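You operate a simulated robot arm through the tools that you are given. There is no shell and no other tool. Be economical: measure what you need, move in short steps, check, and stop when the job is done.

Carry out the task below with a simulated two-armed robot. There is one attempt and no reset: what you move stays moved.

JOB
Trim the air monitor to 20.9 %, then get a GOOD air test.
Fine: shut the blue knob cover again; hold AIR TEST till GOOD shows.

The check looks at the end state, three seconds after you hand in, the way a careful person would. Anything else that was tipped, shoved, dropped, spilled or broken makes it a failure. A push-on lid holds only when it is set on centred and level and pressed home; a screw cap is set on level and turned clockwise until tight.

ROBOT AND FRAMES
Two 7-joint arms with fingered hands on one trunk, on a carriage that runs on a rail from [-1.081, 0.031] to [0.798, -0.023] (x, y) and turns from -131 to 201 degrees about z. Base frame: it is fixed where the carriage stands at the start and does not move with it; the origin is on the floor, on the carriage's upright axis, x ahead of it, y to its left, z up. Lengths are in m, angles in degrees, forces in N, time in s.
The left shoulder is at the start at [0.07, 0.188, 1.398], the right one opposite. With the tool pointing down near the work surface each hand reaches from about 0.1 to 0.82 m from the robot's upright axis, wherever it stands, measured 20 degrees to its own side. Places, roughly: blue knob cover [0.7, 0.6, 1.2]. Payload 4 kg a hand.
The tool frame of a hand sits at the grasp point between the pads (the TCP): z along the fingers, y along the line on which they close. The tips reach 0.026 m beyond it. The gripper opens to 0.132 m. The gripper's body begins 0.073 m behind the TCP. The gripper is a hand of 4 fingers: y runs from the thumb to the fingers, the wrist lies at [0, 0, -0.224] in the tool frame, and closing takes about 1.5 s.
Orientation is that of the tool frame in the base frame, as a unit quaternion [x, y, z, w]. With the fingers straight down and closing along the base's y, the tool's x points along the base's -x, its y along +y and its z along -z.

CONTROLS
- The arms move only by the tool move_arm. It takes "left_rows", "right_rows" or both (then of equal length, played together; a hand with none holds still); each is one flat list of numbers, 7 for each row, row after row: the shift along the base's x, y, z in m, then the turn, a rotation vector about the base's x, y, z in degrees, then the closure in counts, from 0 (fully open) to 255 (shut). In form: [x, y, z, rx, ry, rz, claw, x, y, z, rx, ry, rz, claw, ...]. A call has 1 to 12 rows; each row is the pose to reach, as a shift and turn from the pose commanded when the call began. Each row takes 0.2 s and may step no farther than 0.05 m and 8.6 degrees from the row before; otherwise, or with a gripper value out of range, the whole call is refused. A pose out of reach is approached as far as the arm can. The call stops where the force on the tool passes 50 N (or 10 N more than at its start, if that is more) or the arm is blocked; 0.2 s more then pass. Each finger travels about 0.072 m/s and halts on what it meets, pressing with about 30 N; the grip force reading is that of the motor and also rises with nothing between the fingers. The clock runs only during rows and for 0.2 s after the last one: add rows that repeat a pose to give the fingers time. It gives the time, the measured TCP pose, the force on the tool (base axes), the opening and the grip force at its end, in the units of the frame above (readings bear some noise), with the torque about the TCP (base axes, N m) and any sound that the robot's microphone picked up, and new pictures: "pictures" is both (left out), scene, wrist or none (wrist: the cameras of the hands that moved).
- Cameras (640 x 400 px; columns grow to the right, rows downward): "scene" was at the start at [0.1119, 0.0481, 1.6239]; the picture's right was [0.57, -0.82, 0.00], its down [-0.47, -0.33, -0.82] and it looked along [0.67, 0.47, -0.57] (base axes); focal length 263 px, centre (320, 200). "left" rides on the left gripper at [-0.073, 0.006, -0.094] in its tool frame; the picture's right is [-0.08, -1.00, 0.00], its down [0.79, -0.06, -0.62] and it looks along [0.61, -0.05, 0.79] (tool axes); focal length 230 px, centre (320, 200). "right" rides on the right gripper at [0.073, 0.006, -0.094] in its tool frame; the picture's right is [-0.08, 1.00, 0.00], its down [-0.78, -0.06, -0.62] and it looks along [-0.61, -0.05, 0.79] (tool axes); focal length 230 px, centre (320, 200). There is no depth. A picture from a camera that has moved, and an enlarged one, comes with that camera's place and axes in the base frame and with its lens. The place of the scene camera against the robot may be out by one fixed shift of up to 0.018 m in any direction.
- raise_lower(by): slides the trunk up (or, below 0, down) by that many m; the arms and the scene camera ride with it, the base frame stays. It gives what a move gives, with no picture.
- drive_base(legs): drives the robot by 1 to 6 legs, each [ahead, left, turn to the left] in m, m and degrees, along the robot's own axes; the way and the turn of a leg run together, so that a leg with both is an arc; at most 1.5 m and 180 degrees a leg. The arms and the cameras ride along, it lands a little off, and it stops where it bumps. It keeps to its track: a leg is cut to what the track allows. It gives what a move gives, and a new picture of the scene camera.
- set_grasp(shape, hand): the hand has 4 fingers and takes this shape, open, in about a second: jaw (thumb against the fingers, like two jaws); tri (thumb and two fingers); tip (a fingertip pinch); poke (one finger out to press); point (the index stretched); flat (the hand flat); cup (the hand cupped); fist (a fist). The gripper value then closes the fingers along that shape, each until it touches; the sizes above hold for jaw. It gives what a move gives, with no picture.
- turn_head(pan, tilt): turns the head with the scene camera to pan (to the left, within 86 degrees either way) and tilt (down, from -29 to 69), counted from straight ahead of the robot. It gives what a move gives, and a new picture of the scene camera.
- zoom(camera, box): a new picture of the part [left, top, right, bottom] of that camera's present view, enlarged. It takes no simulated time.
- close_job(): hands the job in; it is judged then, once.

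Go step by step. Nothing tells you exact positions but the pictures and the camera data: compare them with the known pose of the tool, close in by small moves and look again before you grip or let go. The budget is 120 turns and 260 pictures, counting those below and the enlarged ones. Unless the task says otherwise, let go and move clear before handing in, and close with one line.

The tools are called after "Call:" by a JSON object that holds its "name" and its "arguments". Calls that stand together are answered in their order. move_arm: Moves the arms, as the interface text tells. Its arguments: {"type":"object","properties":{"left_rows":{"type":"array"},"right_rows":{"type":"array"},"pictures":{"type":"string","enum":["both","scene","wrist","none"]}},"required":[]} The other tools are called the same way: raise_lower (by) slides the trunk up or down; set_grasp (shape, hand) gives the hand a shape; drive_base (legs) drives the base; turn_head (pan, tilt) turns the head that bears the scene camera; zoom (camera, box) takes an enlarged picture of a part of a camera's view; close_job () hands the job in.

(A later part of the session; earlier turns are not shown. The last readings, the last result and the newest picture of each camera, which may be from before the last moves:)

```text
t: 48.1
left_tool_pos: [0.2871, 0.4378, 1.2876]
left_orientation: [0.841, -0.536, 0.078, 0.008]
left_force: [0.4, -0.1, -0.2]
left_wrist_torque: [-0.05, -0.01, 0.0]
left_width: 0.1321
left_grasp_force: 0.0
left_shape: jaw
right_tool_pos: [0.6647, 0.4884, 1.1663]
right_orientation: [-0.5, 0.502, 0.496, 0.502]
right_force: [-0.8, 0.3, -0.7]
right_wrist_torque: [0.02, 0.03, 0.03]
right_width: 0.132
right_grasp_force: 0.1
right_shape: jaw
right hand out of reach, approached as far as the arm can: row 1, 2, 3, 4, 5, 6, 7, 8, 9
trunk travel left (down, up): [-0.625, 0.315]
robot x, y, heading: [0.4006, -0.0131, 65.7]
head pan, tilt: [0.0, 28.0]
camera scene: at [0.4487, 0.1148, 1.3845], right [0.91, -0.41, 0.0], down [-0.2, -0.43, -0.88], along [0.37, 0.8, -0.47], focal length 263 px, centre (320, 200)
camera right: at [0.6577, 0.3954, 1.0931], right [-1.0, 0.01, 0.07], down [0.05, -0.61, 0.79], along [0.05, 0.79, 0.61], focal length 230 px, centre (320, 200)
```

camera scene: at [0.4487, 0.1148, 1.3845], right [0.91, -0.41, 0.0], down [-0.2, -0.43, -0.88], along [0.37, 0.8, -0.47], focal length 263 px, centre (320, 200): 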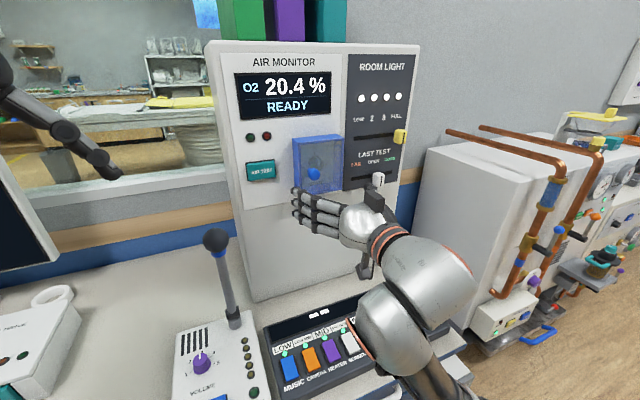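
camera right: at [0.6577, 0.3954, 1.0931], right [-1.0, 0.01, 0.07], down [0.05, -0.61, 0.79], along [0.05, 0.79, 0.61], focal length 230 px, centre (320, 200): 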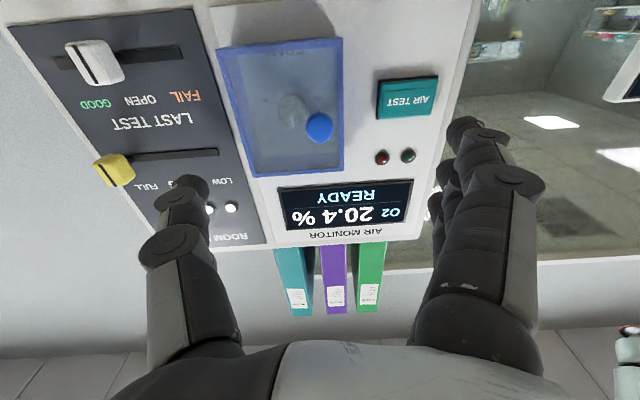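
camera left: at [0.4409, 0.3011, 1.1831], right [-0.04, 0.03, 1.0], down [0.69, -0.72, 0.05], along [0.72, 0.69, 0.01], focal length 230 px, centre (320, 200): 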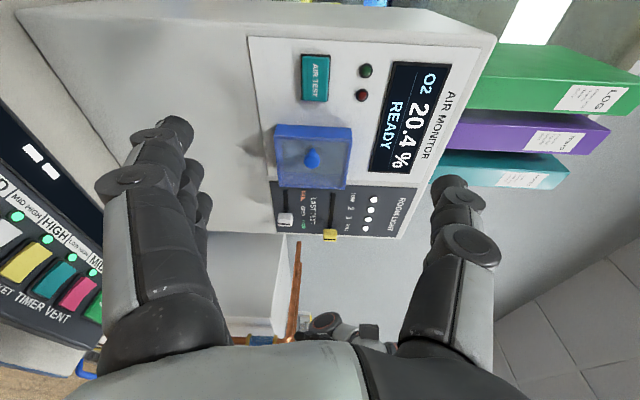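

The hand is well posed at (0.665, 0.488, 1.166), directly in line with the cover's knob (~0.664, 0.60, 1.168). I advance with open fingers and look.

Call:
{"name": "move_arm", "arguments": {"right_rows": [0, 0.03, 0, 0, 0, 0, 0, 0, 0.06, 0, 0, 0, 0, 0, 0, 0.085, 0, 0, 0, 0, 0, 0, 0.105, 0, 0, 0, 0, 0]}}

Call:
{"name": "zoom", "arguments": {"camera": "scene", "box": [240, 110, 420, 230]}}

```text
t: 49.1
left_tool_pos: [0.2866, 0.4388, 1.286]
left_orientation: [0.84, -0.536, 0.078, 0.008]
left_force: [0.2, 0.3, -0.1]
left_wrist_torque: [0.01, 0.0, 0.02]
left_width: 0.132
left_grasp_force: 0.0
left_shape: jaw
right_tool_pos: [0.6644, 0.5951, 1.1652]
right_orientation: [-0.501, 0.502, 0.497, 0.5]
right_force: [-0.8, 0.3, -0.3]
right_wrist_torque: [0.03, -0.02, -0.01]
right_width: 0.132
right_grasp_force: 0.0
right_shape: jaw
trunk travel left (down, up): [-0.625, 0.315]
robot x, y, heading: [0.3974, -0.0107, 65.8]
head pan, tilt: [0.0, 28.0]
camera scene: at [0.4477, 0.1153, 1.3843], right [0.91, -0.41, 0.0], down [-0.19, -0.43, -0.88], along [0.37, 0.8, -0.47], focal length 263 px, centre (320, 200)
camera right: at [0.6573, 0.5014, 1.0926], right [-1.0, 0.01, 0.07], down [0.06, -0.61, 0.79], along [0.05, 0.79, 0.61], focal length 230 px, centre (320, 200)
```

scene: 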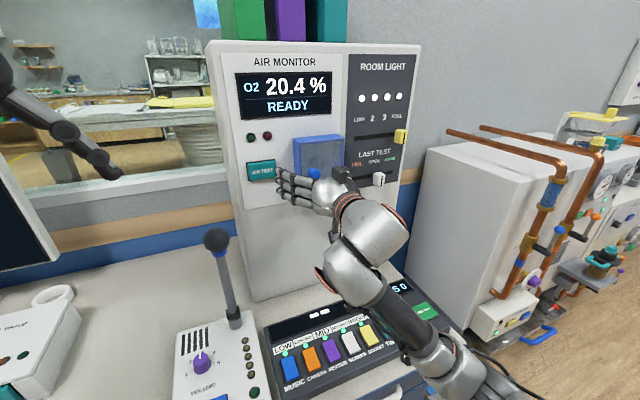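
right: 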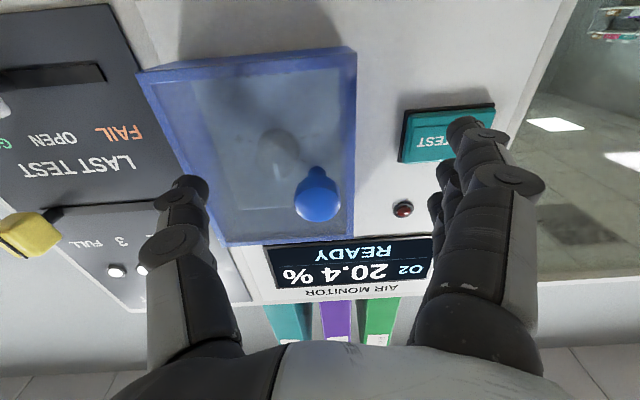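

```text
3.33 times, centred on (330, 170) of scene
camera zoom: at [0.4477, 0.1153, 1.3843], right [0.91, -0.41, 0.0], down [-0.19, -0.43, -0.88], along [0.37, 0.8, -0.47], focal length 876 px, centre (287, 300)
```

zoom: 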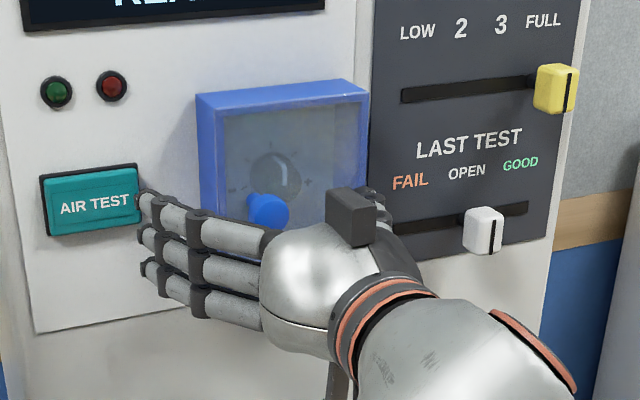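

The knob face is at about (0.666, 0.609, 1.172) with the cover front around y=0.655. I narrow the fingers, raise slightly and advance so the pads straddle it.

Call:
{"name": "move_arm", "arguments": {"right_rows": [0, 0, 0.007, 0, 0, 0, 60, 0, 0, 0.007, 0, 0, 0, 120, 0, 0, 0.007, 0, 0, 0, 140, 0, 0, 0.007, 0, 0, 0, 140, 0, 0.01, 0.007, 0, 0, 0, 140, 0, 0.02, 0.007, 0, 0, 0, 140]}}

Call:
{"name": "zoom", "arguments": {"camera": "scene", "box": [240, 110, 420, 230]}}

```text
t: 50.7
left_tool_pos: [0.2884, 0.4308, 1.2901]
left_orientation: [0.84, -0.537, 0.076, 0.006]
left_force: [0.4, -0.4, -0.3]
left_wrist_torque: [0.02, -0.01, 0.02]
left_width: 0.1321
left_grasp_force: 0.0
left_shape: jaw
right_tool_pos: [0.6658, 0.6062, 1.1787]
right_orientation: [-0.497, 0.502, 0.497, 0.505]
right_force: [0.8, -39.4, -5.8]
right_wrist_torque: [-0.18, 0.24, -1.67]
right_width: 0.0595
right_grasp_force: 0.2
right_shape: jaw
trunk travel left (down, up): [-0.625, 0.315]
robot x, y, heading: [0.4007, -0.0119, 65.4]
head pan, tilt: [0.0, 28.0]
stopped in row 6 (right hand): the force on the tool passed its limit at 53 N (the readings are from after the stop); the commanded pose is now the measured one
camera scene: at [0.4479, 0.1063, 1.3853], right [0.91, -0.42, 0.0], down [-0.2, -0.42, -0.89], along [0.37, 0.81, -0.46], focal length 263 px, centre (320, 200)
camera right: at [0.659, 0.5125, 1.1048], right [-1.0, 0.01, 0.07], down [0.05, -0.62, 0.78], along [0.05, 0.78, 0.62], focal length 230 px, centre (320, 200)
```

scene: 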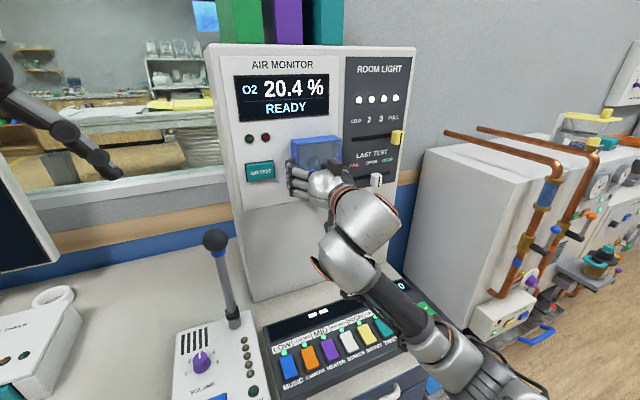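
right: 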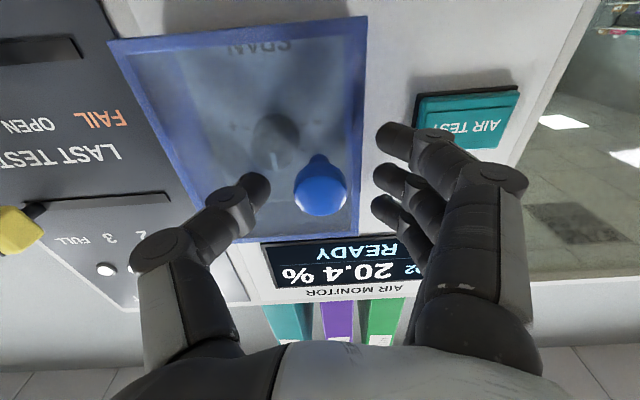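

```text
3.33 times, centred on (330, 170) of scene
camera zoom: at [0.4479, 0.1063, 1.3853], right [0.91, -0.42, 0.0], down [-0.2, -0.42, -0.89], along [0.37, 0.81, -0.46], focal length 876 px, centre (287, 300)
```

zoom: 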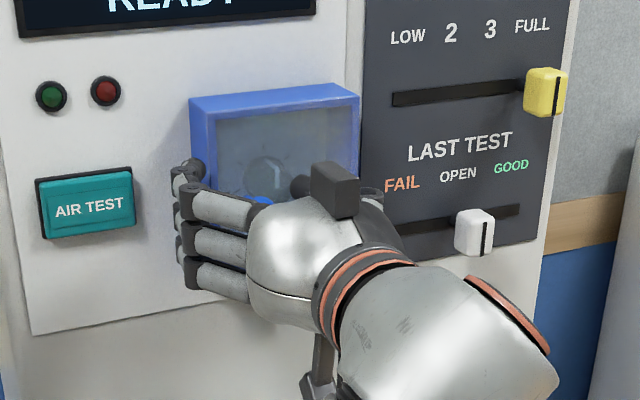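

The thumb tip touched the cover front. I back off about 1 cm and close on the knob.

Call:
{"name": "move_arm", "arguments": {"right_rows": [0, -0.01, -0.004, 0, 0, 0, 140, 0, -0.012, -0.005, 0, 0, 0, 180, 0, -0.012, -0.005, 0, 0, 0, 220, 0, -0.012, -0.005, 0, 0, 0, 255, 0, -0.012, -0.005, 0, 0, 0, 255, 0, -0.012, -0.005, 0, 0, 0, 255, 0, -0.012, -0.005, 0, 0, 0, 255]}}

Call:
{"name": "zoom", "arguments": {"camera": "scene", "box": [240, 110, 420, 230]}}

```text
t: 52.3
left_tool_pos: [0.2897, 0.4381, 1.287]
left_orientation: [0.84, -0.537, 0.077, 0.009]
left_force: [0.0, -1.2, 0.1]
left_wrist_torque: [-0.01, -0.01, -0.03]
left_width: 0.1317
left_grasp_force: 0.1
left_shape: jaw
right_tool_pos: [0.6669, 0.6032, 1.1684]
right_orientation: [-0.499, 0.503, 0.496, 0.502]
right_force: [8.0, 3.2, -0.4]
right_wrist_torque: [0.0, -0.04, 0.38]
right_width: 0.0021
right_grasp_force: 30.3
right_shape: jaw
trunk travel left (down, up): [-0.625, 0.315]
robot x, y, heading: [0.4003, -0.0105, 65.4]
head pan, tilt: [0.0, 28.0]
camera scene: at [0.4496, 0.1153, 1.3843], right [0.91, -0.42, 0.0], down [-0.2, -0.43, -0.88], along [0.37, 0.8, -0.47], focal length 263 px, centre (320, 200)
camera right: at [0.6599, 0.5094, 1.0958], right [-1.0, 0.01, 0.08], down [0.05, -0.61, 0.79], along [0.05, 0.79, 0.61], focal length 230 px, centre (320, 200)
```

scene: 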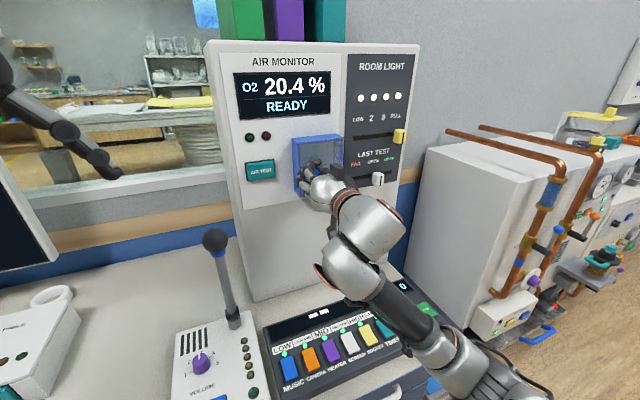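
right: 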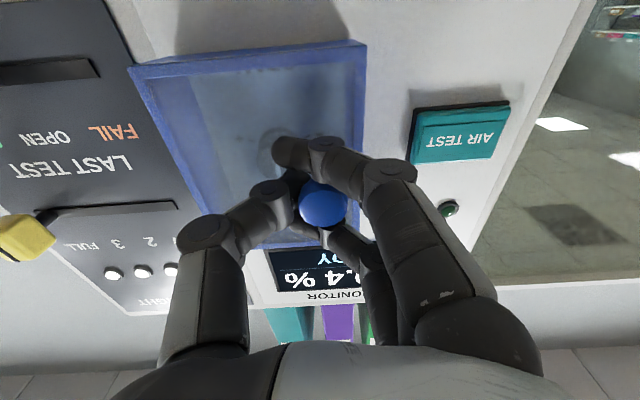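

```text
3.33 times, centred on (330, 170) of scene
camera zoom: at [0.4496, 0.1153, 1.3843], right [0.91, -0.42, 0.0], down [-0.2, -0.43, -0.88], along [0.37, 0.8, -0.47], focal length 876 px, centre (287, 300)
```

zoom: 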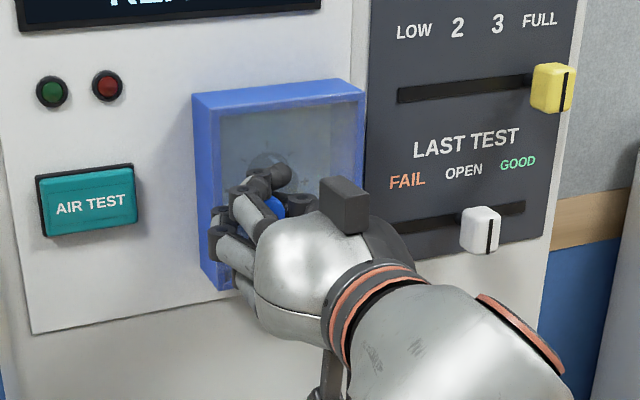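

The fingers have wrapped the knob's neck. I pull it along an arc for a right-side hinge, small first.

Call:
{"name": "move_arm", "arguments": {"right_rows": [0.0065, -0.0087, 0, 0, 0, 5, 255, 0.0137, -0.0168, 0, 0, 0, 10, 255, 0.0216, -0.0243, 0, 0, 0, 15, 255, 0.03, -0.031, 0, 0, 0, 20, 255]}}

Call:
{"name": "zoom", "arguments": {"camera": "scene", "box": [240, 110, 420, 230]}}

```text
t: 53.3
left_tool_pos: [0.2898, 0.4409, 1.2863]
left_orientation: [0.84, -0.536, 0.078, 0.009]
left_force: [0.7, 0.0, 0.7]
left_wrist_torque: [0.0, 0.02, 0.01]
left_width: 0.1321
left_grasp_force: 0.0
left_shape: jaw
right_tool_pos: [0.6971, 0.5735, 1.1669]
right_orientation: [0.579, -0.408, -0.577, -0.408]
right_force: [9.1, 19.0, 8.9]
right_wrist_torque: [0.06, -0.01, 0.23]
right_width: 0.0013
right_grasp_force: 30.1
right_shape: jaw
trunk travel left (down, up): [-0.625, 0.315]
robot x, y, heading: [0.4011, -0.0124, 65.4]
head pan, tilt: [0.0, 28.0]
camera scene: at [0.4502, 0.1172, 1.3841], right [0.91, -0.41, 0.0], down [-0.2, -0.43, -0.88], along [0.37, 0.8, -0.47], focal length 263 px, centre (320, 200)
camera right: at [0.7228, 0.4828, 1.0947], right [-0.94, -0.33, 0.08], down [0.26, -0.56, 0.79], along [-0.22, 0.76, 0.61], focal length 230 px, centre (320, 200)
```

scene: 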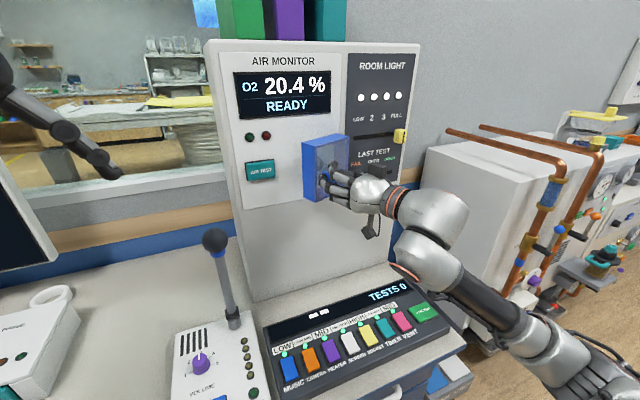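
right: 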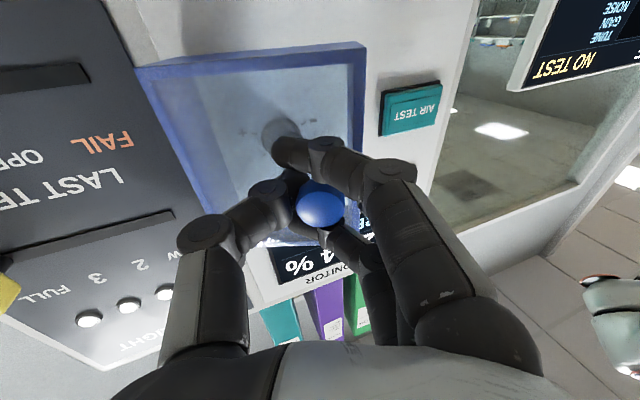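

```text
3.33 times, centred on (330, 170) of scene
camera zoom: at [0.4502, 0.1172, 1.3841], right [0.91, -0.41, 0.0], down [-0.2, -0.43, -0.88], along [0.37, 0.8, -0.47], focal length 876 px, centre (287, 300)
```

zoom: 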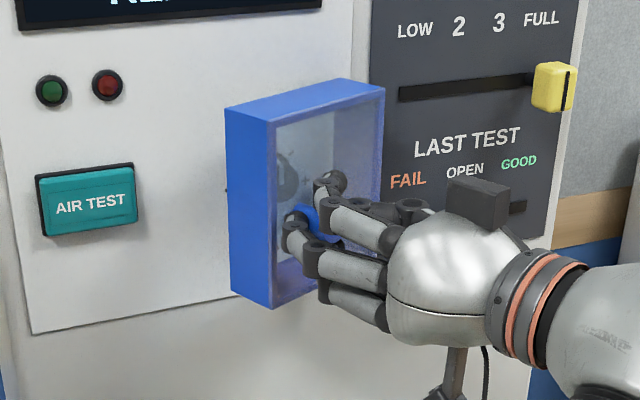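

The cover swings on a right-hand hinge as assumed. I continue along the arc to about 52°.

Call:
{"name": "move_arm", "arguments": {"right_rows": [0.0147, -0.0091, 0, 0, 0, 8, 255, 0.0306, -0.0161, 0, 0, 0, 16, 255, 0.0473, -0.0209, 0, 0, 0, 24, 255, 0.0645, -0.0232, 0, 0, 0, 32, 255]}}

Call:
{"name": "zoom", "arguments": {"camera": "scene", "box": [240, 110, 420, 230]}}

```text
t: 54.3
left_tool_pos: [0.2896, 0.4443, 1.2839]
left_orientation: [0.84, -0.536, 0.079, 0.011]
left_force: [1.7, 0.9, 0.0]
left_wrist_torque: [-0.02, 0.01, -0.04]
left_width: 0.132
left_grasp_force: 0.0
left_shape: jaw
right_tool_pos: [0.7618, 0.5564, 1.1675]
right_orientation: [0.668, -0.234, -0.666, -0.234]
right_force: [-1.9, 24.2, 8.8]
right_wrist_torque: [0.08, -0.03, 0.21]
right_width: 0.0009
right_grasp_force: 30.4
right_shape: jaw
right hand out of reach, approached as far as the arm can: row 3
trunk travel left (down, up): [-0.625, 0.315]
robot x, y, heading: [0.4, -0.0108, 65.6]
head pan, tilt: [0.0, 28.0]
camera scene: at [0.4495, 0.1214, 1.3837], right [0.91, -0.41, 0.0], down [-0.2, -0.43, -0.88], along [0.37, 0.8, -0.47], focal length 263 px, centre (320, 200)
camera right: at [0.8303, 0.4923, 1.0938], right [-0.62, -0.78, 0.08], down [0.52, -0.34, 0.79], along [-0.59, 0.53, 0.61], focal length 230 px, centre (320, 200)
```

scene: 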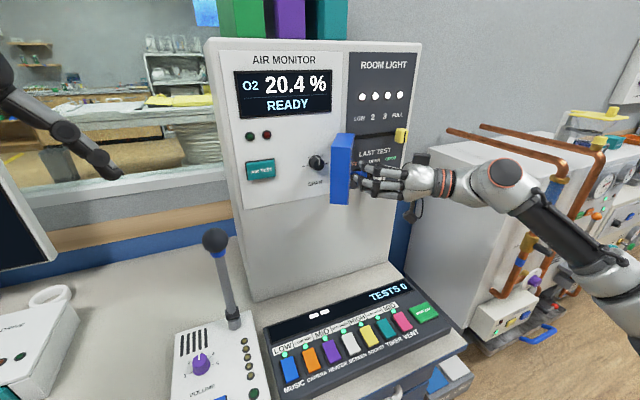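
right: 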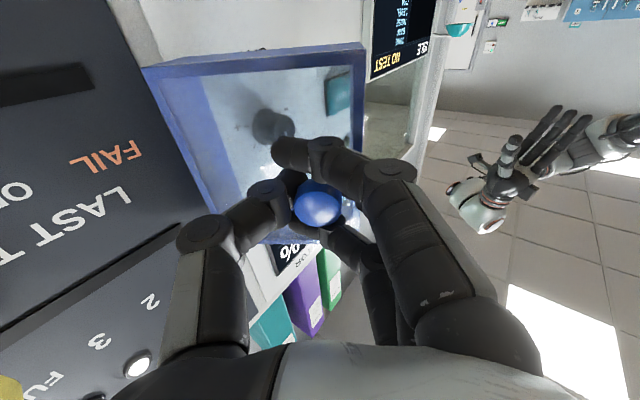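

```text
3.33 times, centred on (330, 170) of scene
camera zoom: at [0.4495, 0.1214, 1.3837], right [0.91, -0.41, 0.0], down [-0.2, -0.43, -0.88], along [0.37, 0.8, -0.47], focal length 876 px, centre (287, 300)
```

zoom: 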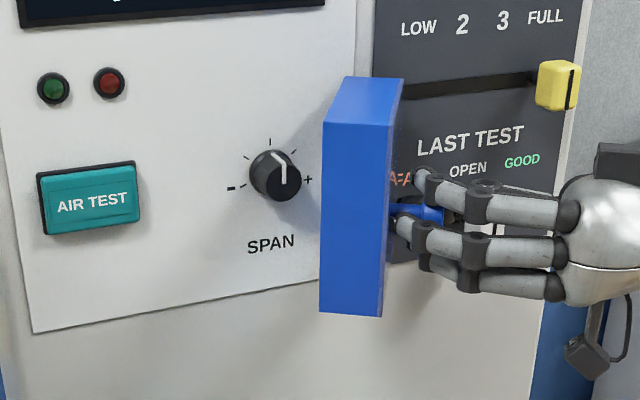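

The SPAN knob is exposed. I open a bit further, following the arc with a bit less pull.

Call:
{"name": "move_arm", "arguments": {"right_rows": [0.016, 0.006, 0, 0, 0, 6, 255, 0.033, 0.011, 0, 0, 0, 12, 255, 0.05, 0.017, 0, 0, 0, 18, 255]}}

Call:
{"name": "zoom", "arguments": {"camera": "scene", "box": [240, 110, 420, 230]}}

```text
t: 55.1
left_tool_pos: [0.2857, 0.4416, 1.2844]
left_orientation: [0.84, -0.536, 0.078, 0.008]
left_force: [0.0, 0.6, -0.8]
left_wrist_torque: [-0.03, 0.02, -0.05]
left_width: 0.132
left_grasp_force: 0.1
left_shape: jaw
right_tool_pos: [0.8082, 0.5688, 1.1671]
right_orientation: [0.698, -0.125, -0.694, -0.125]
right_force: [-10.8, 7.7, -7.3]
right_wrist_torque: [-0.02, -0.13, 0.55]
right_width: 0.001
right_grasp_force: 30.6
right_shape: jaw
trunk travel left (down, up): [-0.625, 0.315]
robot x, y, heading: [0.403, -0.012, 65.5]
head pan, tilt: [0.0, 28.0]
camera scene: at [0.4461, 0.1177, 1.3839], right [0.91, -0.41, 0.0], down [-0.19, -0.43, -0.88], along [0.37, 0.8, -0.47], focal length 263 px, centre (320, 200)
camera right: at [0.8931, 0.5301, 1.0946], right [-0.35, -0.94, 0.08], down [0.6, -0.16, 0.79], along [-0.72, 0.32, 0.61], focal length 230 px, centre (320, 200)
```

scene: 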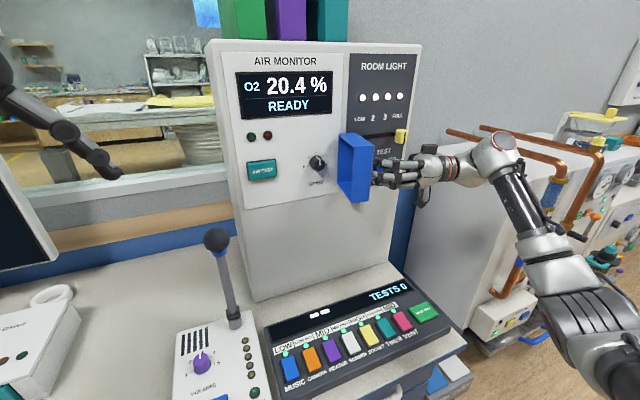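
right: 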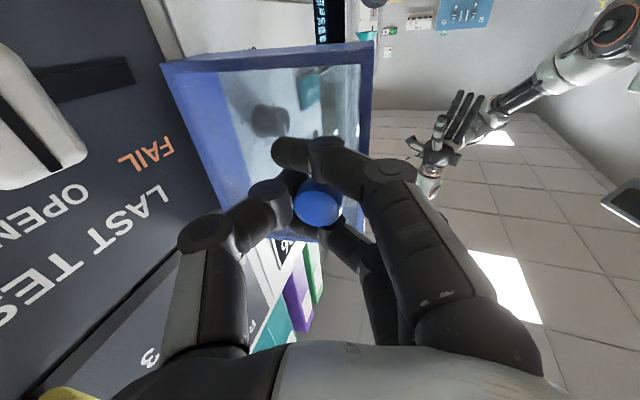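

```text
3.33 times, centred on (330, 170) of scene
camera zoom: at [0.4461, 0.1177, 1.3839], right [0.91, -0.41, 0.0], down [-0.19, -0.43, -0.88], along [0.37, 0.8, -0.47], focal length 876 px, centre (287, 300)
```

zoom: 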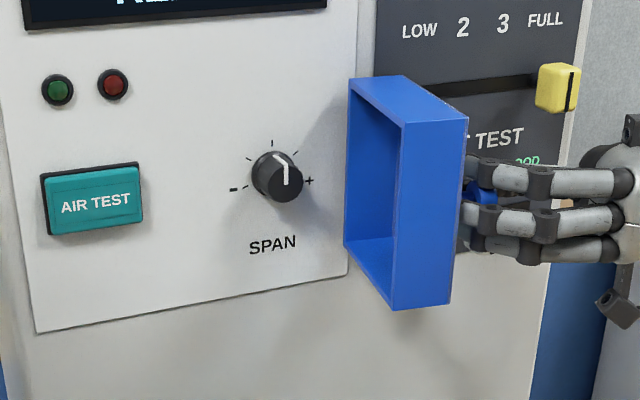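

The cover is now past 90° open. I ease the fingers open partly and retreat along the hand's axis, to see whether the cover stays.

Call:
{"name": "move_arm", "arguments": {"right_rows": [0, 0, 0, 0, 0, 0, 200, 0, 0, 0, 0, 0, 0, 150, 0, 0, 0, 0, 0, 0, 120, 0, 0, 0, 0, 0, 0, 110, 0, 0, 0, 0, 0, 0, 110, 0.02, -0.008, 0, 0, 0, 0, 110, 0.045, -0.02, 0, 0, 0, 0, 110, 0.06, -0.04, 0, 0, 0, 0, 110, 0.07, -0.07, 0, 0, 0, 0, 110]}}

Call:
{"name": "zoom", "arguments": {"camera": "scene", "box": [240, 110, 420, 230]}}

```text
t: 57.1
left_tool_pos: [0.2882, 0.4365, 1.2884]
left_orientation: [0.84, -0.537, 0.077, 0.008]
left_force: [0.3, -0.1, -0.6]
left_wrist_torque: [-0.05, 0.03, 0.01]
left_width: 0.1319
left_grasp_force: 0.1
left_shape: jaw
right_tool_pos: [0.8812, 0.4952, 1.1677]
right_orientation: [0.697, -0.125, -0.695, -0.127]
right_force: [0.5, 0.2, 0.0]
right_wrist_torque: [-0.02, -0.02, -0.04]
right_width: 0.0742
right_grasp_force: 0.1
right_shape: jaw
trunk travel left (down, up): [-0.625, 0.315]
robot x, y, heading: [0.4005, -0.0126, 65.5]
head pan, tilt: [0.0, 28.0]
camera scene: at [0.4484, 0.1136, 1.3846], right [0.91, -0.41, 0.0], down [-0.2, -0.43, -0.88], along [0.37, 0.8, -0.47], focal length 263 px, centre (320, 200)
camera right: at [0.9669, 0.4563, 1.0965], right [-0.35, -0.93, 0.07], down [0.6, -0.16, 0.79], along [-0.72, 0.32, 0.61], focal length 230 px, centre (320, 200)
```

scene: 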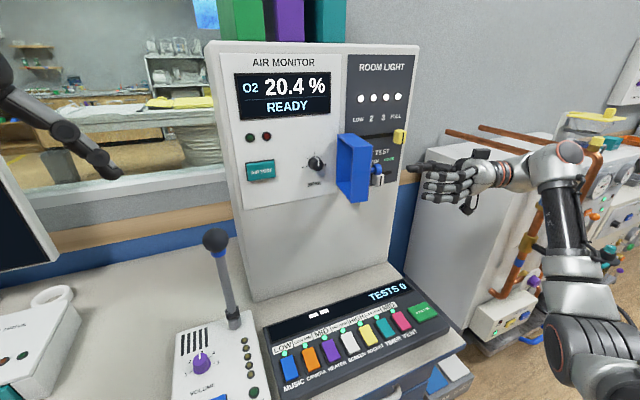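
right: 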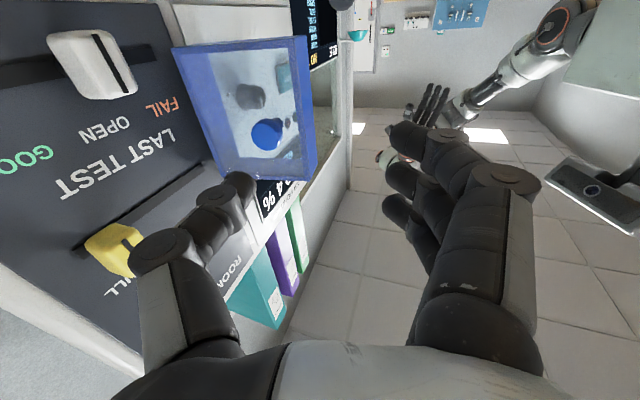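

```text
3.33 times, centred on (330, 170) of scene
camera zoom: at [0.4484, 0.1136, 1.3846], right [0.91, -0.41, 0.0], down [-0.2, -0.43, -0.88], along [0.37, 0.8, -0.47], focal length 876 px, centre (287, 300)
```

zoom: 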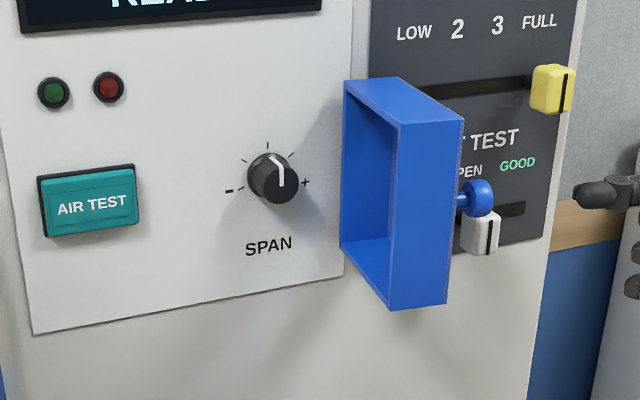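

The cover stays open and SPAN is exposed at about (0.691, 0.665, 1.165). I yaw the hand back to point +y in front of the SPAN knob, staying clear of the cover.

Call:
{"name": "move_arm", "arguments": {"right_rows": [-0.015, -0.015, 0, 0, 0, -7.8, 60, -0.035, -0.02, 0, 0, 0, -15.6, 60, -0.056, -0.02, 0, 0, 0, -23.4, 60, -0.078, -0.02, 0, 0, 0, -31.2, 60, -0.1, -0.02, 0, 0, 0, -39, 60, -0.122, -0.02, 0, 0, 0, -46.8, 60, -0.145, -0.02, 0, 0, 0, -54.6, 60, -0.168, -0.015, 0, 0, 0, -62.4, 60, -0.19, -0.005, -0.002, 0, 0, -69.5, 60, -0.19, -0.005, -0.002, 0, 0, -69.5, 60]}}

Call:
{"name": "zoom", "arguments": {"camera": "scene", "box": [240, 110, 420, 230]}}

Call:
{"name": "zoom", "arguments": {"camera": "right", "box": [200, 20, 440, 180]}}

```text
t: 59.3
left_tool_pos: [0.2875, 0.4382, 1.2877]
left_orientation: [0.84, -0.537, 0.078, 0.008]
left_force: [-0.6, -0.4, 0.2]
left_wrist_torque: [0.02, 0.0, 0.02]
left_width: 0.1322
left_grasp_force: 0.0
left_shape: jaw
right_tool_pos: [0.6892, 0.4892, 1.1662]
right_orientation: [0.502, -0.5, -0.499, -0.5]
right_force: [1.1, -0.2, -0.3]
right_wrist_torque: [0.02, 0.0, 0.0]
right_width: 0.1006
right_grasp_force: 0.2
right_shape: jaw
trunk travel left (down, up): [-0.625, 0.315]
robot x, y, heading: [0.3979, -0.0112, 65.7]
head pan, tilt: [0.0, 28.0]
camera scene: at [0.4487, 0.1142, 1.3844], right [0.91, -0.42, 0.0], down [-0.2, -0.43, -0.88], along [0.37, 0.8, -0.47], focal length 263 px, centre (320, 200)
camera right: at [0.6824, 0.3949, 1.0936], right [-1.0, 0.0, 0.08], down [0.06, -0.61, 0.79], along [0.05, 0.79, 0.61], focal length 230 px, centre (320, 200)
```

scene: 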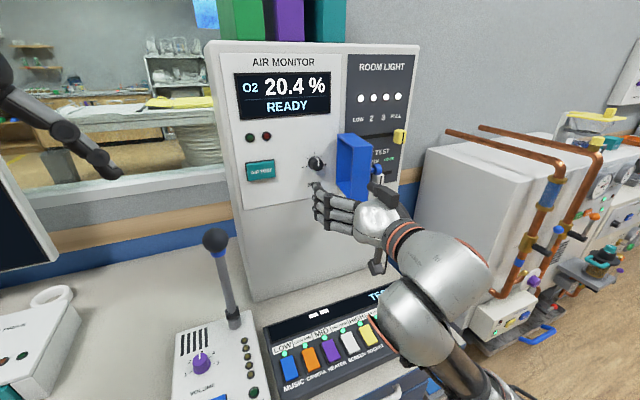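
right: 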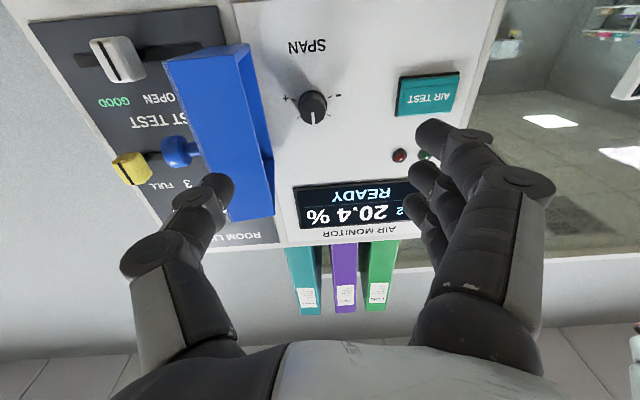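

```text
3.33 times, centred on (330, 170) of scene
camera zoom: at [0.4487, 0.1142, 1.3844], right [0.91, -0.42, 0.0], down [-0.2, -0.43, -0.88], along [0.37, 0.8, -0.47], focal length 876 px, centre (287, 300)
```

zoom: 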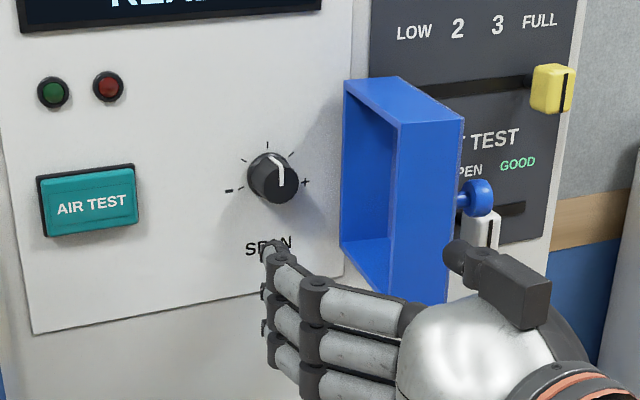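

```text
2.50 times, centred on (320, 100) of right
camera zoom: at [0.6824, 0.3949, 1.0936], right [-1.0, 0.0, 0.08], down [0.06, -0.61, 0.79], along [0.05, 0.79, 0.61], focal length 575 px, centre (320, 450)
```

zoom: 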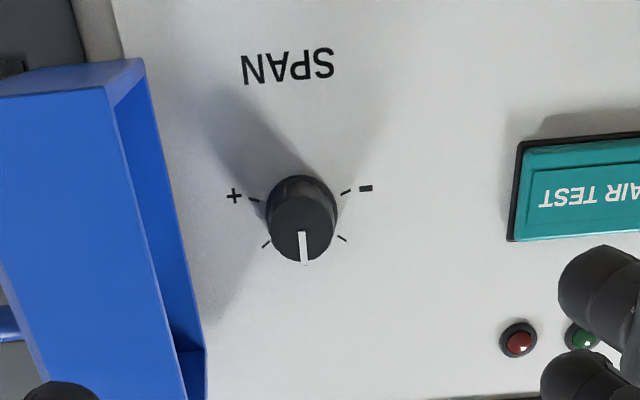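

The SPAN knob's face is about (0.695, 0.645, 1.167), 27 mm wide. I pre-roll the hand slightly counterclockwise, narrow the fingers and approach.

Call:
{"name": "move_arm", "arguments": {"right_rows": [0.001, 0.02, 0, 0, -5, 0, 100, 0.003, 0.04, 0, 0, -10, 0, 130, 0.005, 0.06, 0, 0, -15, 0, 130, 0.005, 0.08, 0, 0, -15, 0, 130, 0.005, 0.1, 0, 0, -15, 0, 130]}}

Call:
{"name": "zoom", "arguments": {"camera": "scene", "box": [240, 110, 420, 230]}}

```text
t: 60.4
left_tool_pos: [0.2827, 0.4316, 1.2874]
left_orientation: [0.841, -0.536, 0.078, 0.006]
left_force: [1.0, 1.0, -0.5]
left_wrist_torque: [-0.04, -0.05, -0.03]
left_width: 0.1321
left_grasp_force: 0.0
left_shape: jaw
right_tool_pos: [0.6827, 0.5587, 1.1778]
right_orientation: [-0.562, 0.419, 0.436, 0.564]
right_force: [-21.8, -40.0, -2.1]
right_wrist_torque: [0.05, 0.08, -0.68]
right_width: 0.0491
right_grasp_force: 0.1
right_shape: jaw
trunk travel left (down, up): [-0.625, 0.315]
robot x, y, heading: [0.3999, -0.0109, 65.5]
head pan, tilt: [0.0, 28.0]
stopped in row 5 (right hand): the force on the tool passed its limit at 66 N (the readings are from after the stop); the commanded pose is now the measured one
camera scene: at [0.4424, 0.1081, 1.3852], right [0.91, -0.41, 0.0], down [-0.19, -0.42, -0.89], along [0.37, 0.81, -0.46], focal length 263 px, centre (320, 200)
camera right: at [0.6974, 0.467, 1.1036], right [-0.98, -0.01, -0.19], down [-0.14, -0.63, 0.76], along [-0.13, 0.78, 0.62], focal length 230 px, centre (320, 200)
```

scene: 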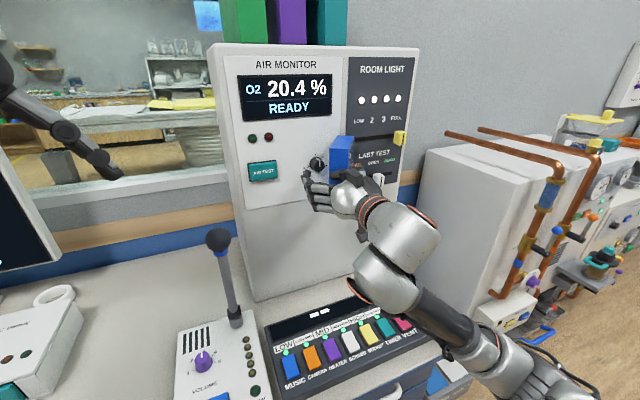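
right: 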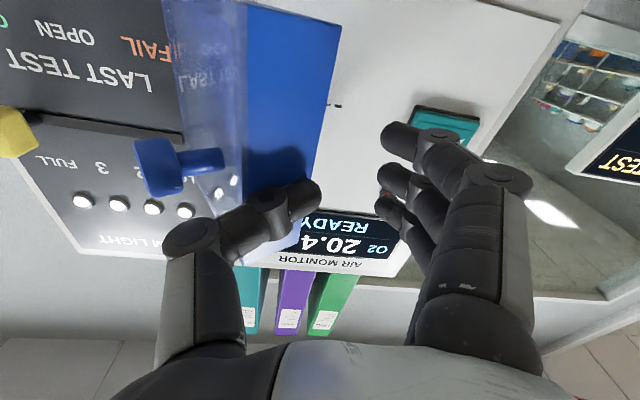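

```text
3.33 times, centred on (330, 170) of scene
camera zoom: at [0.4424, 0.1081, 1.3852], right [0.91, -0.41, 0.0], down [-0.19, -0.42, -0.89], along [0.37, 0.81, -0.46], focal length 876 px, centre (287, 300)
```

zoom: 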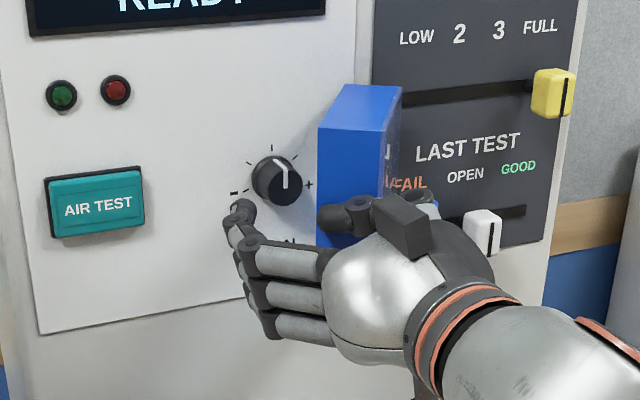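

The thumb struck the cover's rim and swung it part-way back. I back off; then I'll push the cover fully open from inside and use a thumb-up grip that's narrower sideways.

Call:
{"name": "move_arm", "arguments": {"right_rows": [-0.005, -0.02, -0.005, 0, 0, 0, 130, -0.01, -0.045, -0.01, 0, 0, 0, 130, -0.01, -0.07, -0.01, 0, 0, 0, 130], "pictures": "none"}}

Call:
{"name": "move_arm", "arguments": {"right_rows": [0, 0, 0, 0, -8, 0, 130, 0, 0, 0, 0, -16, 0, 130, 0, 0, 0, 0, -24, 0, 130, 0, 0, 0, 0, -32, 0, 130, 0, 0, 0, 0, -40, 0, 130, 0, 0, 0, 0, -48, 0, 130, 0, 0, 0, 0, -56, 0, 130, 0, 0, 0, 0, -64, 0, 130, 0, 0, 0, 0, -72, 0, 130]}}

```text
t: 61.2
left_tool_pos: [0.2873, 0.4349, 1.2881]
left_orientation: [0.84, -0.536, 0.078, 0.007]
left_force: [-0.1, 0.1, 0.3]
left_wrist_torque: [0.0, -0.01, -0.01]
left_width: 0.1322
left_grasp_force: 0.1
left_shape: jaw
right_tool_pos: [0.6801, 0.4964, 1.1645]
right_orientation: [0.563, -0.425, -0.432, -0.563]
right_force: [0.0, -0.2, 0.1]
right_wrist_torque: [-0.02, 0.02, 0.02]
right_width: 0.0646
right_grasp_force: 0.0
right_shape: jaw
trunk travel left (down, up): [-0.625, 0.315]
robot x, y, heading: [0.4011, -0.0089, 65.6]
head pan, tilt: [0.0, 28.0]
```

```text
t: 63.2
left_tool_pos: [0.2869, 0.438, 1.2881]
left_orientation: [0.841, -0.536, 0.078, 0.009]
left_force: [-0.2, 0.0, 0.1]
left_wrist_torque: [0.0, 0.01, -0.03]
left_width: 0.132
left_grasp_force: 0.1
left_shape: jaw
right_tool_pos: [0.6804, 0.4975, 1.1613]
right_orientation: [0.71, -0.013, -0.018, -0.704]
right_force: [0.9, -0.4, 0.3]
right_wrist_torque: [0.0, -0.01, 0.01]
right_width: 0.0643
right_grasp_force: 0.1
right_shape: jaw
trunk travel left (down, up): [-0.625, 0.315]
robot x, y, heading: [0.3995, -0.0124, 65.5]
head pan, tilt: [0.0, 28.0]
camera scene: at [0.4474, 0.1146, 1.3844], right [0.91, -0.41, 0.0], down [-0.19, -0.43, -0.88], along [0.37, 0.8, -0.47], focal length 263 px, centre (320, 200)
camera right: at [0.7531, 0.4039, 1.1534], right [-0.12, -0.01, -0.99], down [-0.78, -0.62, 0.1], along [-0.62, 0.78, 0.07], focal length 230 px, centre (320, 200)
```

scene: 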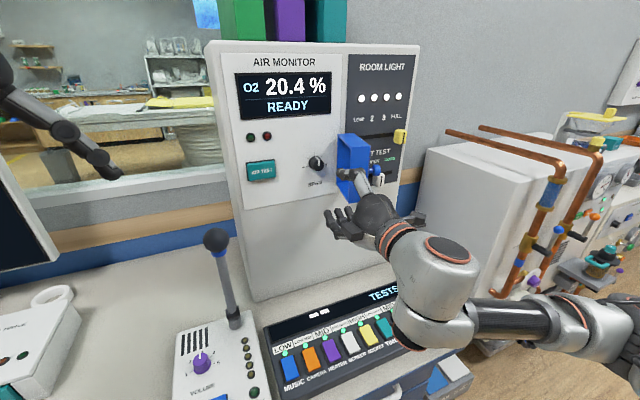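
right: 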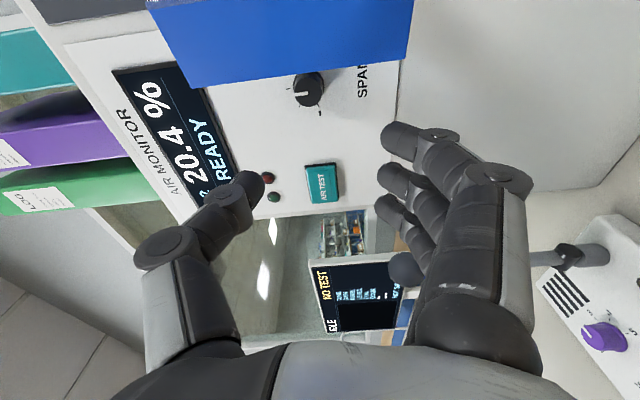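

Thumb-up works, and the cover has sprung back open. I use an intermediate roll (~-55°), aligned on the knob at (0.697, 0.645, 1.169), and approach to y≈0.60.

Call:
{"name": "move_arm", "arguments": {"right_rows": [0.004, 0.0, 0.002, 0, 8, 0, 130, 0.009, 0.01, 0.004, 0, 16, 0, 130, 0.013, 0.03, 0.006, 0, 24, 0, 130, 0.017, 0.05, 0.008, 0, 32, 0, 130, 0.017, 0.08, 0.008, 0, 33, 0, 130, 0.017, 0.1, 0.008, 0, 33, 0, 130]}}

Call:
{"name": "zoom", "arguments": {"camera": "scene", "box": [240, 110, 420, 230]}}

```text
t: 64.6
left_tool_pos: [0.287, 0.4378, 1.2861]
left_orientation: [0.84, -0.536, 0.079, 0.008]
left_force: [0.5, -0.1, -0.6]
left_wrist_torque: [-0.03, -0.01, -0.02]
left_width: 0.132
left_grasp_force: 0.0
left_shape: jaw
right_tool_pos: [0.6979, 0.5975, 1.1691]
right_orientation: [0.674, -0.214, -0.22, -0.672]
right_force: [0.4, 0.7, 0.4]
right_wrist_torque: [0.0, 0.0, -0.01]
right_width: 0.0641
right_grasp_force: 0.1
right_shape: jaw
trunk travel left (down, up): [-0.625, 0.315]
robot x, y, heading: [0.3972, -0.0139, 65.6]
head pan, tilt: [0.0, 28.0]
camera scene: at [0.4472, 0.115, 1.3844], right [0.91, -0.42, 0.0], down [-0.19, -0.43, -0.88], along [0.37, 0.8, -0.47], focal length 263 px, centre (320, 200)
camera right: at [0.7542, 0.5045, 1.1229], right [-0.65, -0.01, -0.76], down [-0.59, -0.62, 0.51], along [-0.48, 0.78, 0.4], focal length 230 px, centre (320, 200)
```

scene: 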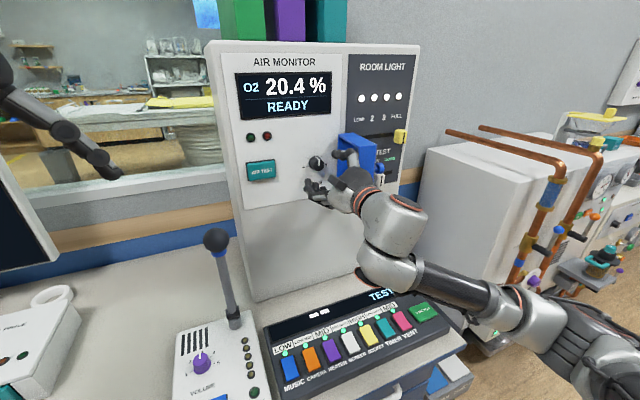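
right: 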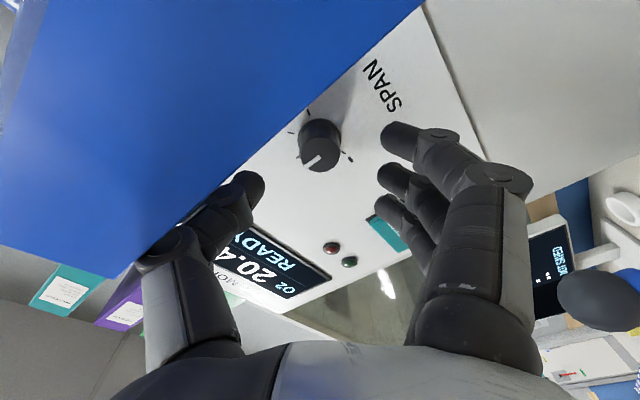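

```text
3.33 times, centred on (330, 170) of scene
camera zoom: at [0.4472, 0.115, 1.3844], right [0.91, -0.42, 0.0], down [-0.19, -0.43, -0.88], along [0.37, 0.8, -0.47], focal length 876 px, centre (287, 300)
```

zoom: 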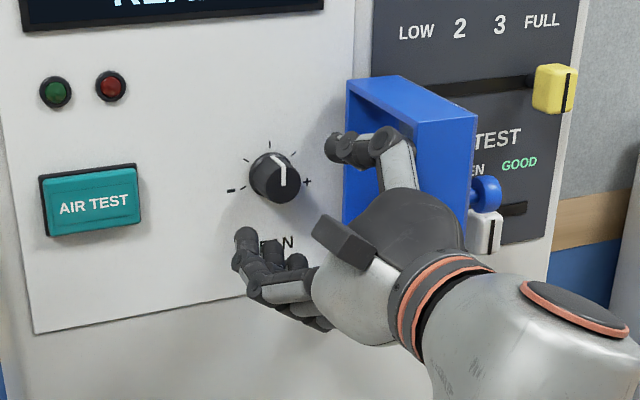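

The knob lies centred between the fingers, and the thumb clears the cover. I advance and close gently.

Call:
{"name": "move_arm", "arguments": {"right_rows": [0, 0.02, 0, 0, 0, 0, 130, 0.001, 0.037, 0, 0, 0, 0, 130, 0.001, 0.037, 0, 0, 0, 0, 160, 0.001, 0.037, 0, 0, 0, 0, 190, 0.001, 0.037, 0, 0, 0, 0, 210, 0.001, 0.037, 0, 0, 0, 0, 230, 0.001, 0.037, 0, 0, 0, 0, 230]}}

Call:
{"name": "zoom", "arguments": {"camera": "scene", "box": [220, 60, 400, 230]}}

```text
t: 66.2
left_tool_pos: [0.288, 0.438, 1.2871]
left_orientation: [0.84, -0.537, 0.077, 0.008]
left_force: [-0.7, -0.3, -0.5]
left_wrist_torque: [0.0, 0.02, -0.01]
left_width: 0.1317
left_grasp_force: 0.0
left_shape: jaw
right_tool_pos: [0.7005, 0.634, 1.1713]
right_orientation: [0.674, -0.213, -0.22, -0.673]
right_force: [4.4, 5.6, 9.8]
right_wrist_torque: [0.08, 0.01, 0.02]
right_width: 0.0074
right_grasp_force: 29.7
right_shape: jaw
trunk travel left (down, up): [-0.625, 0.315]
robot x, y, heading: [0.4004, -0.0117, 65.7]
head pan, tilt: [0.0, 28.0]
camera scene: at [0.448, 0.1146, 1.3846], right [0.91, -0.42, 0.0], down [-0.2, -0.43, -0.88], along [0.37, 0.8, -0.47], focal length 263 px, centre (320, 200)
camera right: at [0.7567, 0.5406, 1.1243], right [-0.64, 0.0, -0.76], down [-0.6, -0.62, 0.51], along [-0.48, 0.78, 0.4], focal length 230 px, centre (320, 200)
```

scene: 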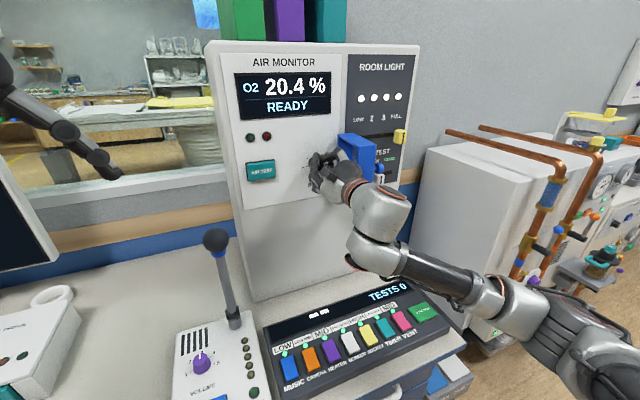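
right: 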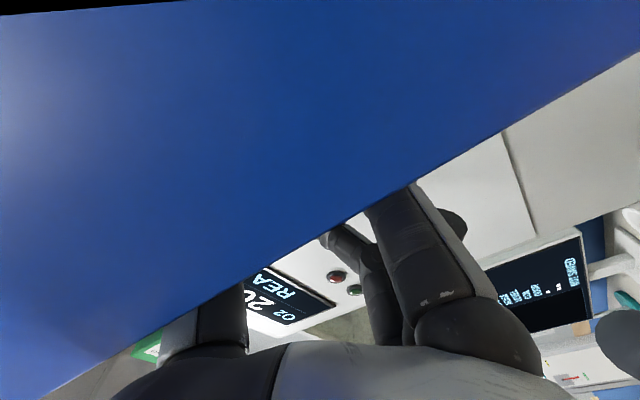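

```text
2.35 times, centred on (310, 145) of scene
camera zoom: at [0.448, 0.1146, 1.3846], right [0.91, -0.42, 0.0], down [-0.2, -0.43, -0.88], along [0.37, 0.8, -0.47], focal length 618 px, centre (344, 329)
```

zoom: 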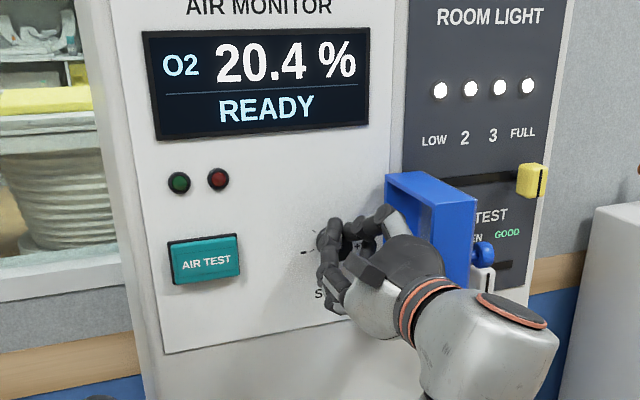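

The knob is gripped. I roll clockwise in small steps and read the display.

Call:
{"name": "move_arm", "arguments": {"right_rows": [0, 0, 0, 0, 4, 0, 230, 0, 0, 0, 0, 8, 0, 230, 0, 0, 0, 0, 10, 0, 230], "pictures": "none"}}

Call:
{"name": "zoom", "arguments": {"camera": "scene", "box": [220, 60, 400, 230]}}

```text
t: 67.0
left_tool_pos: [0.2892, 0.4383, 1.2872]
left_orientation: [0.84, -0.537, 0.078, 0.009]
left_force: [0.7, -0.2, -0.2]
left_wrist_torque: [-0.03, 0.01, 0.0]
left_width: 0.1318
left_grasp_force: 0.0
left_shape: jaw
right_tool_pos: [0.7013, 0.6334, 1.1703]
right_orientation: [0.652, -0.271, -0.278, -0.651]
right_force: [9.5, 7.1, 14.0]
right_wrist_torque: [0.23, 0.04, -0.04]
right_width: 0.0067
right_grasp_force: 30.1
right_shape: jaw
trunk travel left (down, up): [-0.625, 0.315]
robot x, y, heading: [0.4012, -0.0155, 65.7]
head pan, tilt: [0.0, 28.0]
```

```text
2.35 times, centred on (310, 145) of scene
camera zoom: at [0.4487, 0.1143, 1.3845], right [0.91, -0.42, 0.0], down [-0.2, -0.43, -0.88], along [0.37, 0.8, -0.47], focal length 618 px, centre (344, 329)
```

zoom: 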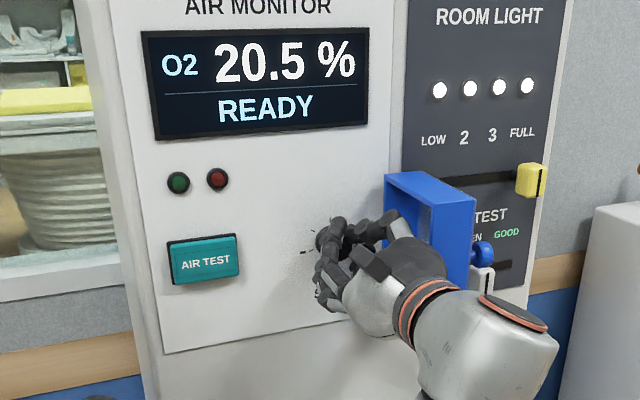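

It reads 20.5; the direction is right. I continue by 20° more.

Call:
{"name": "move_arm", "arguments": {"right_rows": [0, 0, 0, 0, 4, 0, 230, 0, 0, 0, 0, 8, 0, 230, 0, 0, 0, 0, 12, 0, 230, 0, 0, 0, 0, 16, 0, 230, 0, 0, 0, 0, 20, 0, 230], "pictures": "none"}}

Call:
{"name": "zoom", "arguments": {"camera": "scene", "box": [220, 60, 400, 230]}}

```text
t: 68.2
left_tool_pos: [0.2883, 0.4382, 1.2876]
left_orientation: [0.84, -0.537, 0.077, 0.009]
left_force: [0.6, -0.9, 0.2]
left_wrist_torque: [-0.01, -0.03, -0.03]
left_width: 0.1316
left_grasp_force: 0.1
left_shape: jaw
right_tool_pos: [0.7005, 0.6331, 1.1691]
right_orientation: [0.594, -0.381, -0.387, -0.594]
right_force: [11.3, 7.8, 13.5]
right_wrist_torque: [0.22, 0.06, -0.18]
right_width: 0.0068
right_grasp_force: 29.6
right_shape: jaw
trunk travel left (down, up): [-0.625, 0.315]
robot x, y, heading: [0.4017, -0.0136, 65.3]
head pan, tilt: [0.0, 28.0]
```

```text
2.35 times, centred on (310, 145) of scene
camera zoom: at [0.4492, 0.1145, 1.3844], right [0.91, -0.42, 0.0], down [-0.2, -0.43, -0.88], along [0.37, 0.8, -0.47], focal length 618 px, centre (344, 329)
```

zoom: 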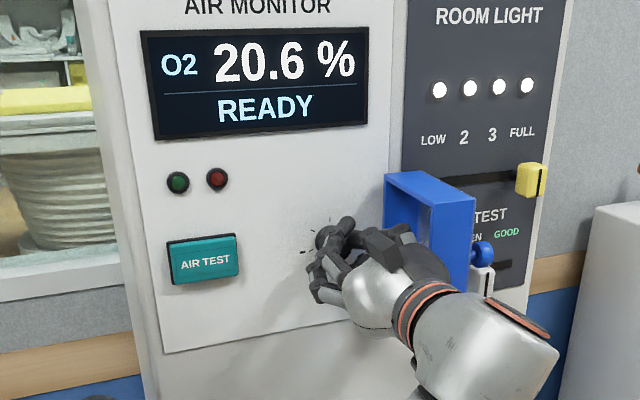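

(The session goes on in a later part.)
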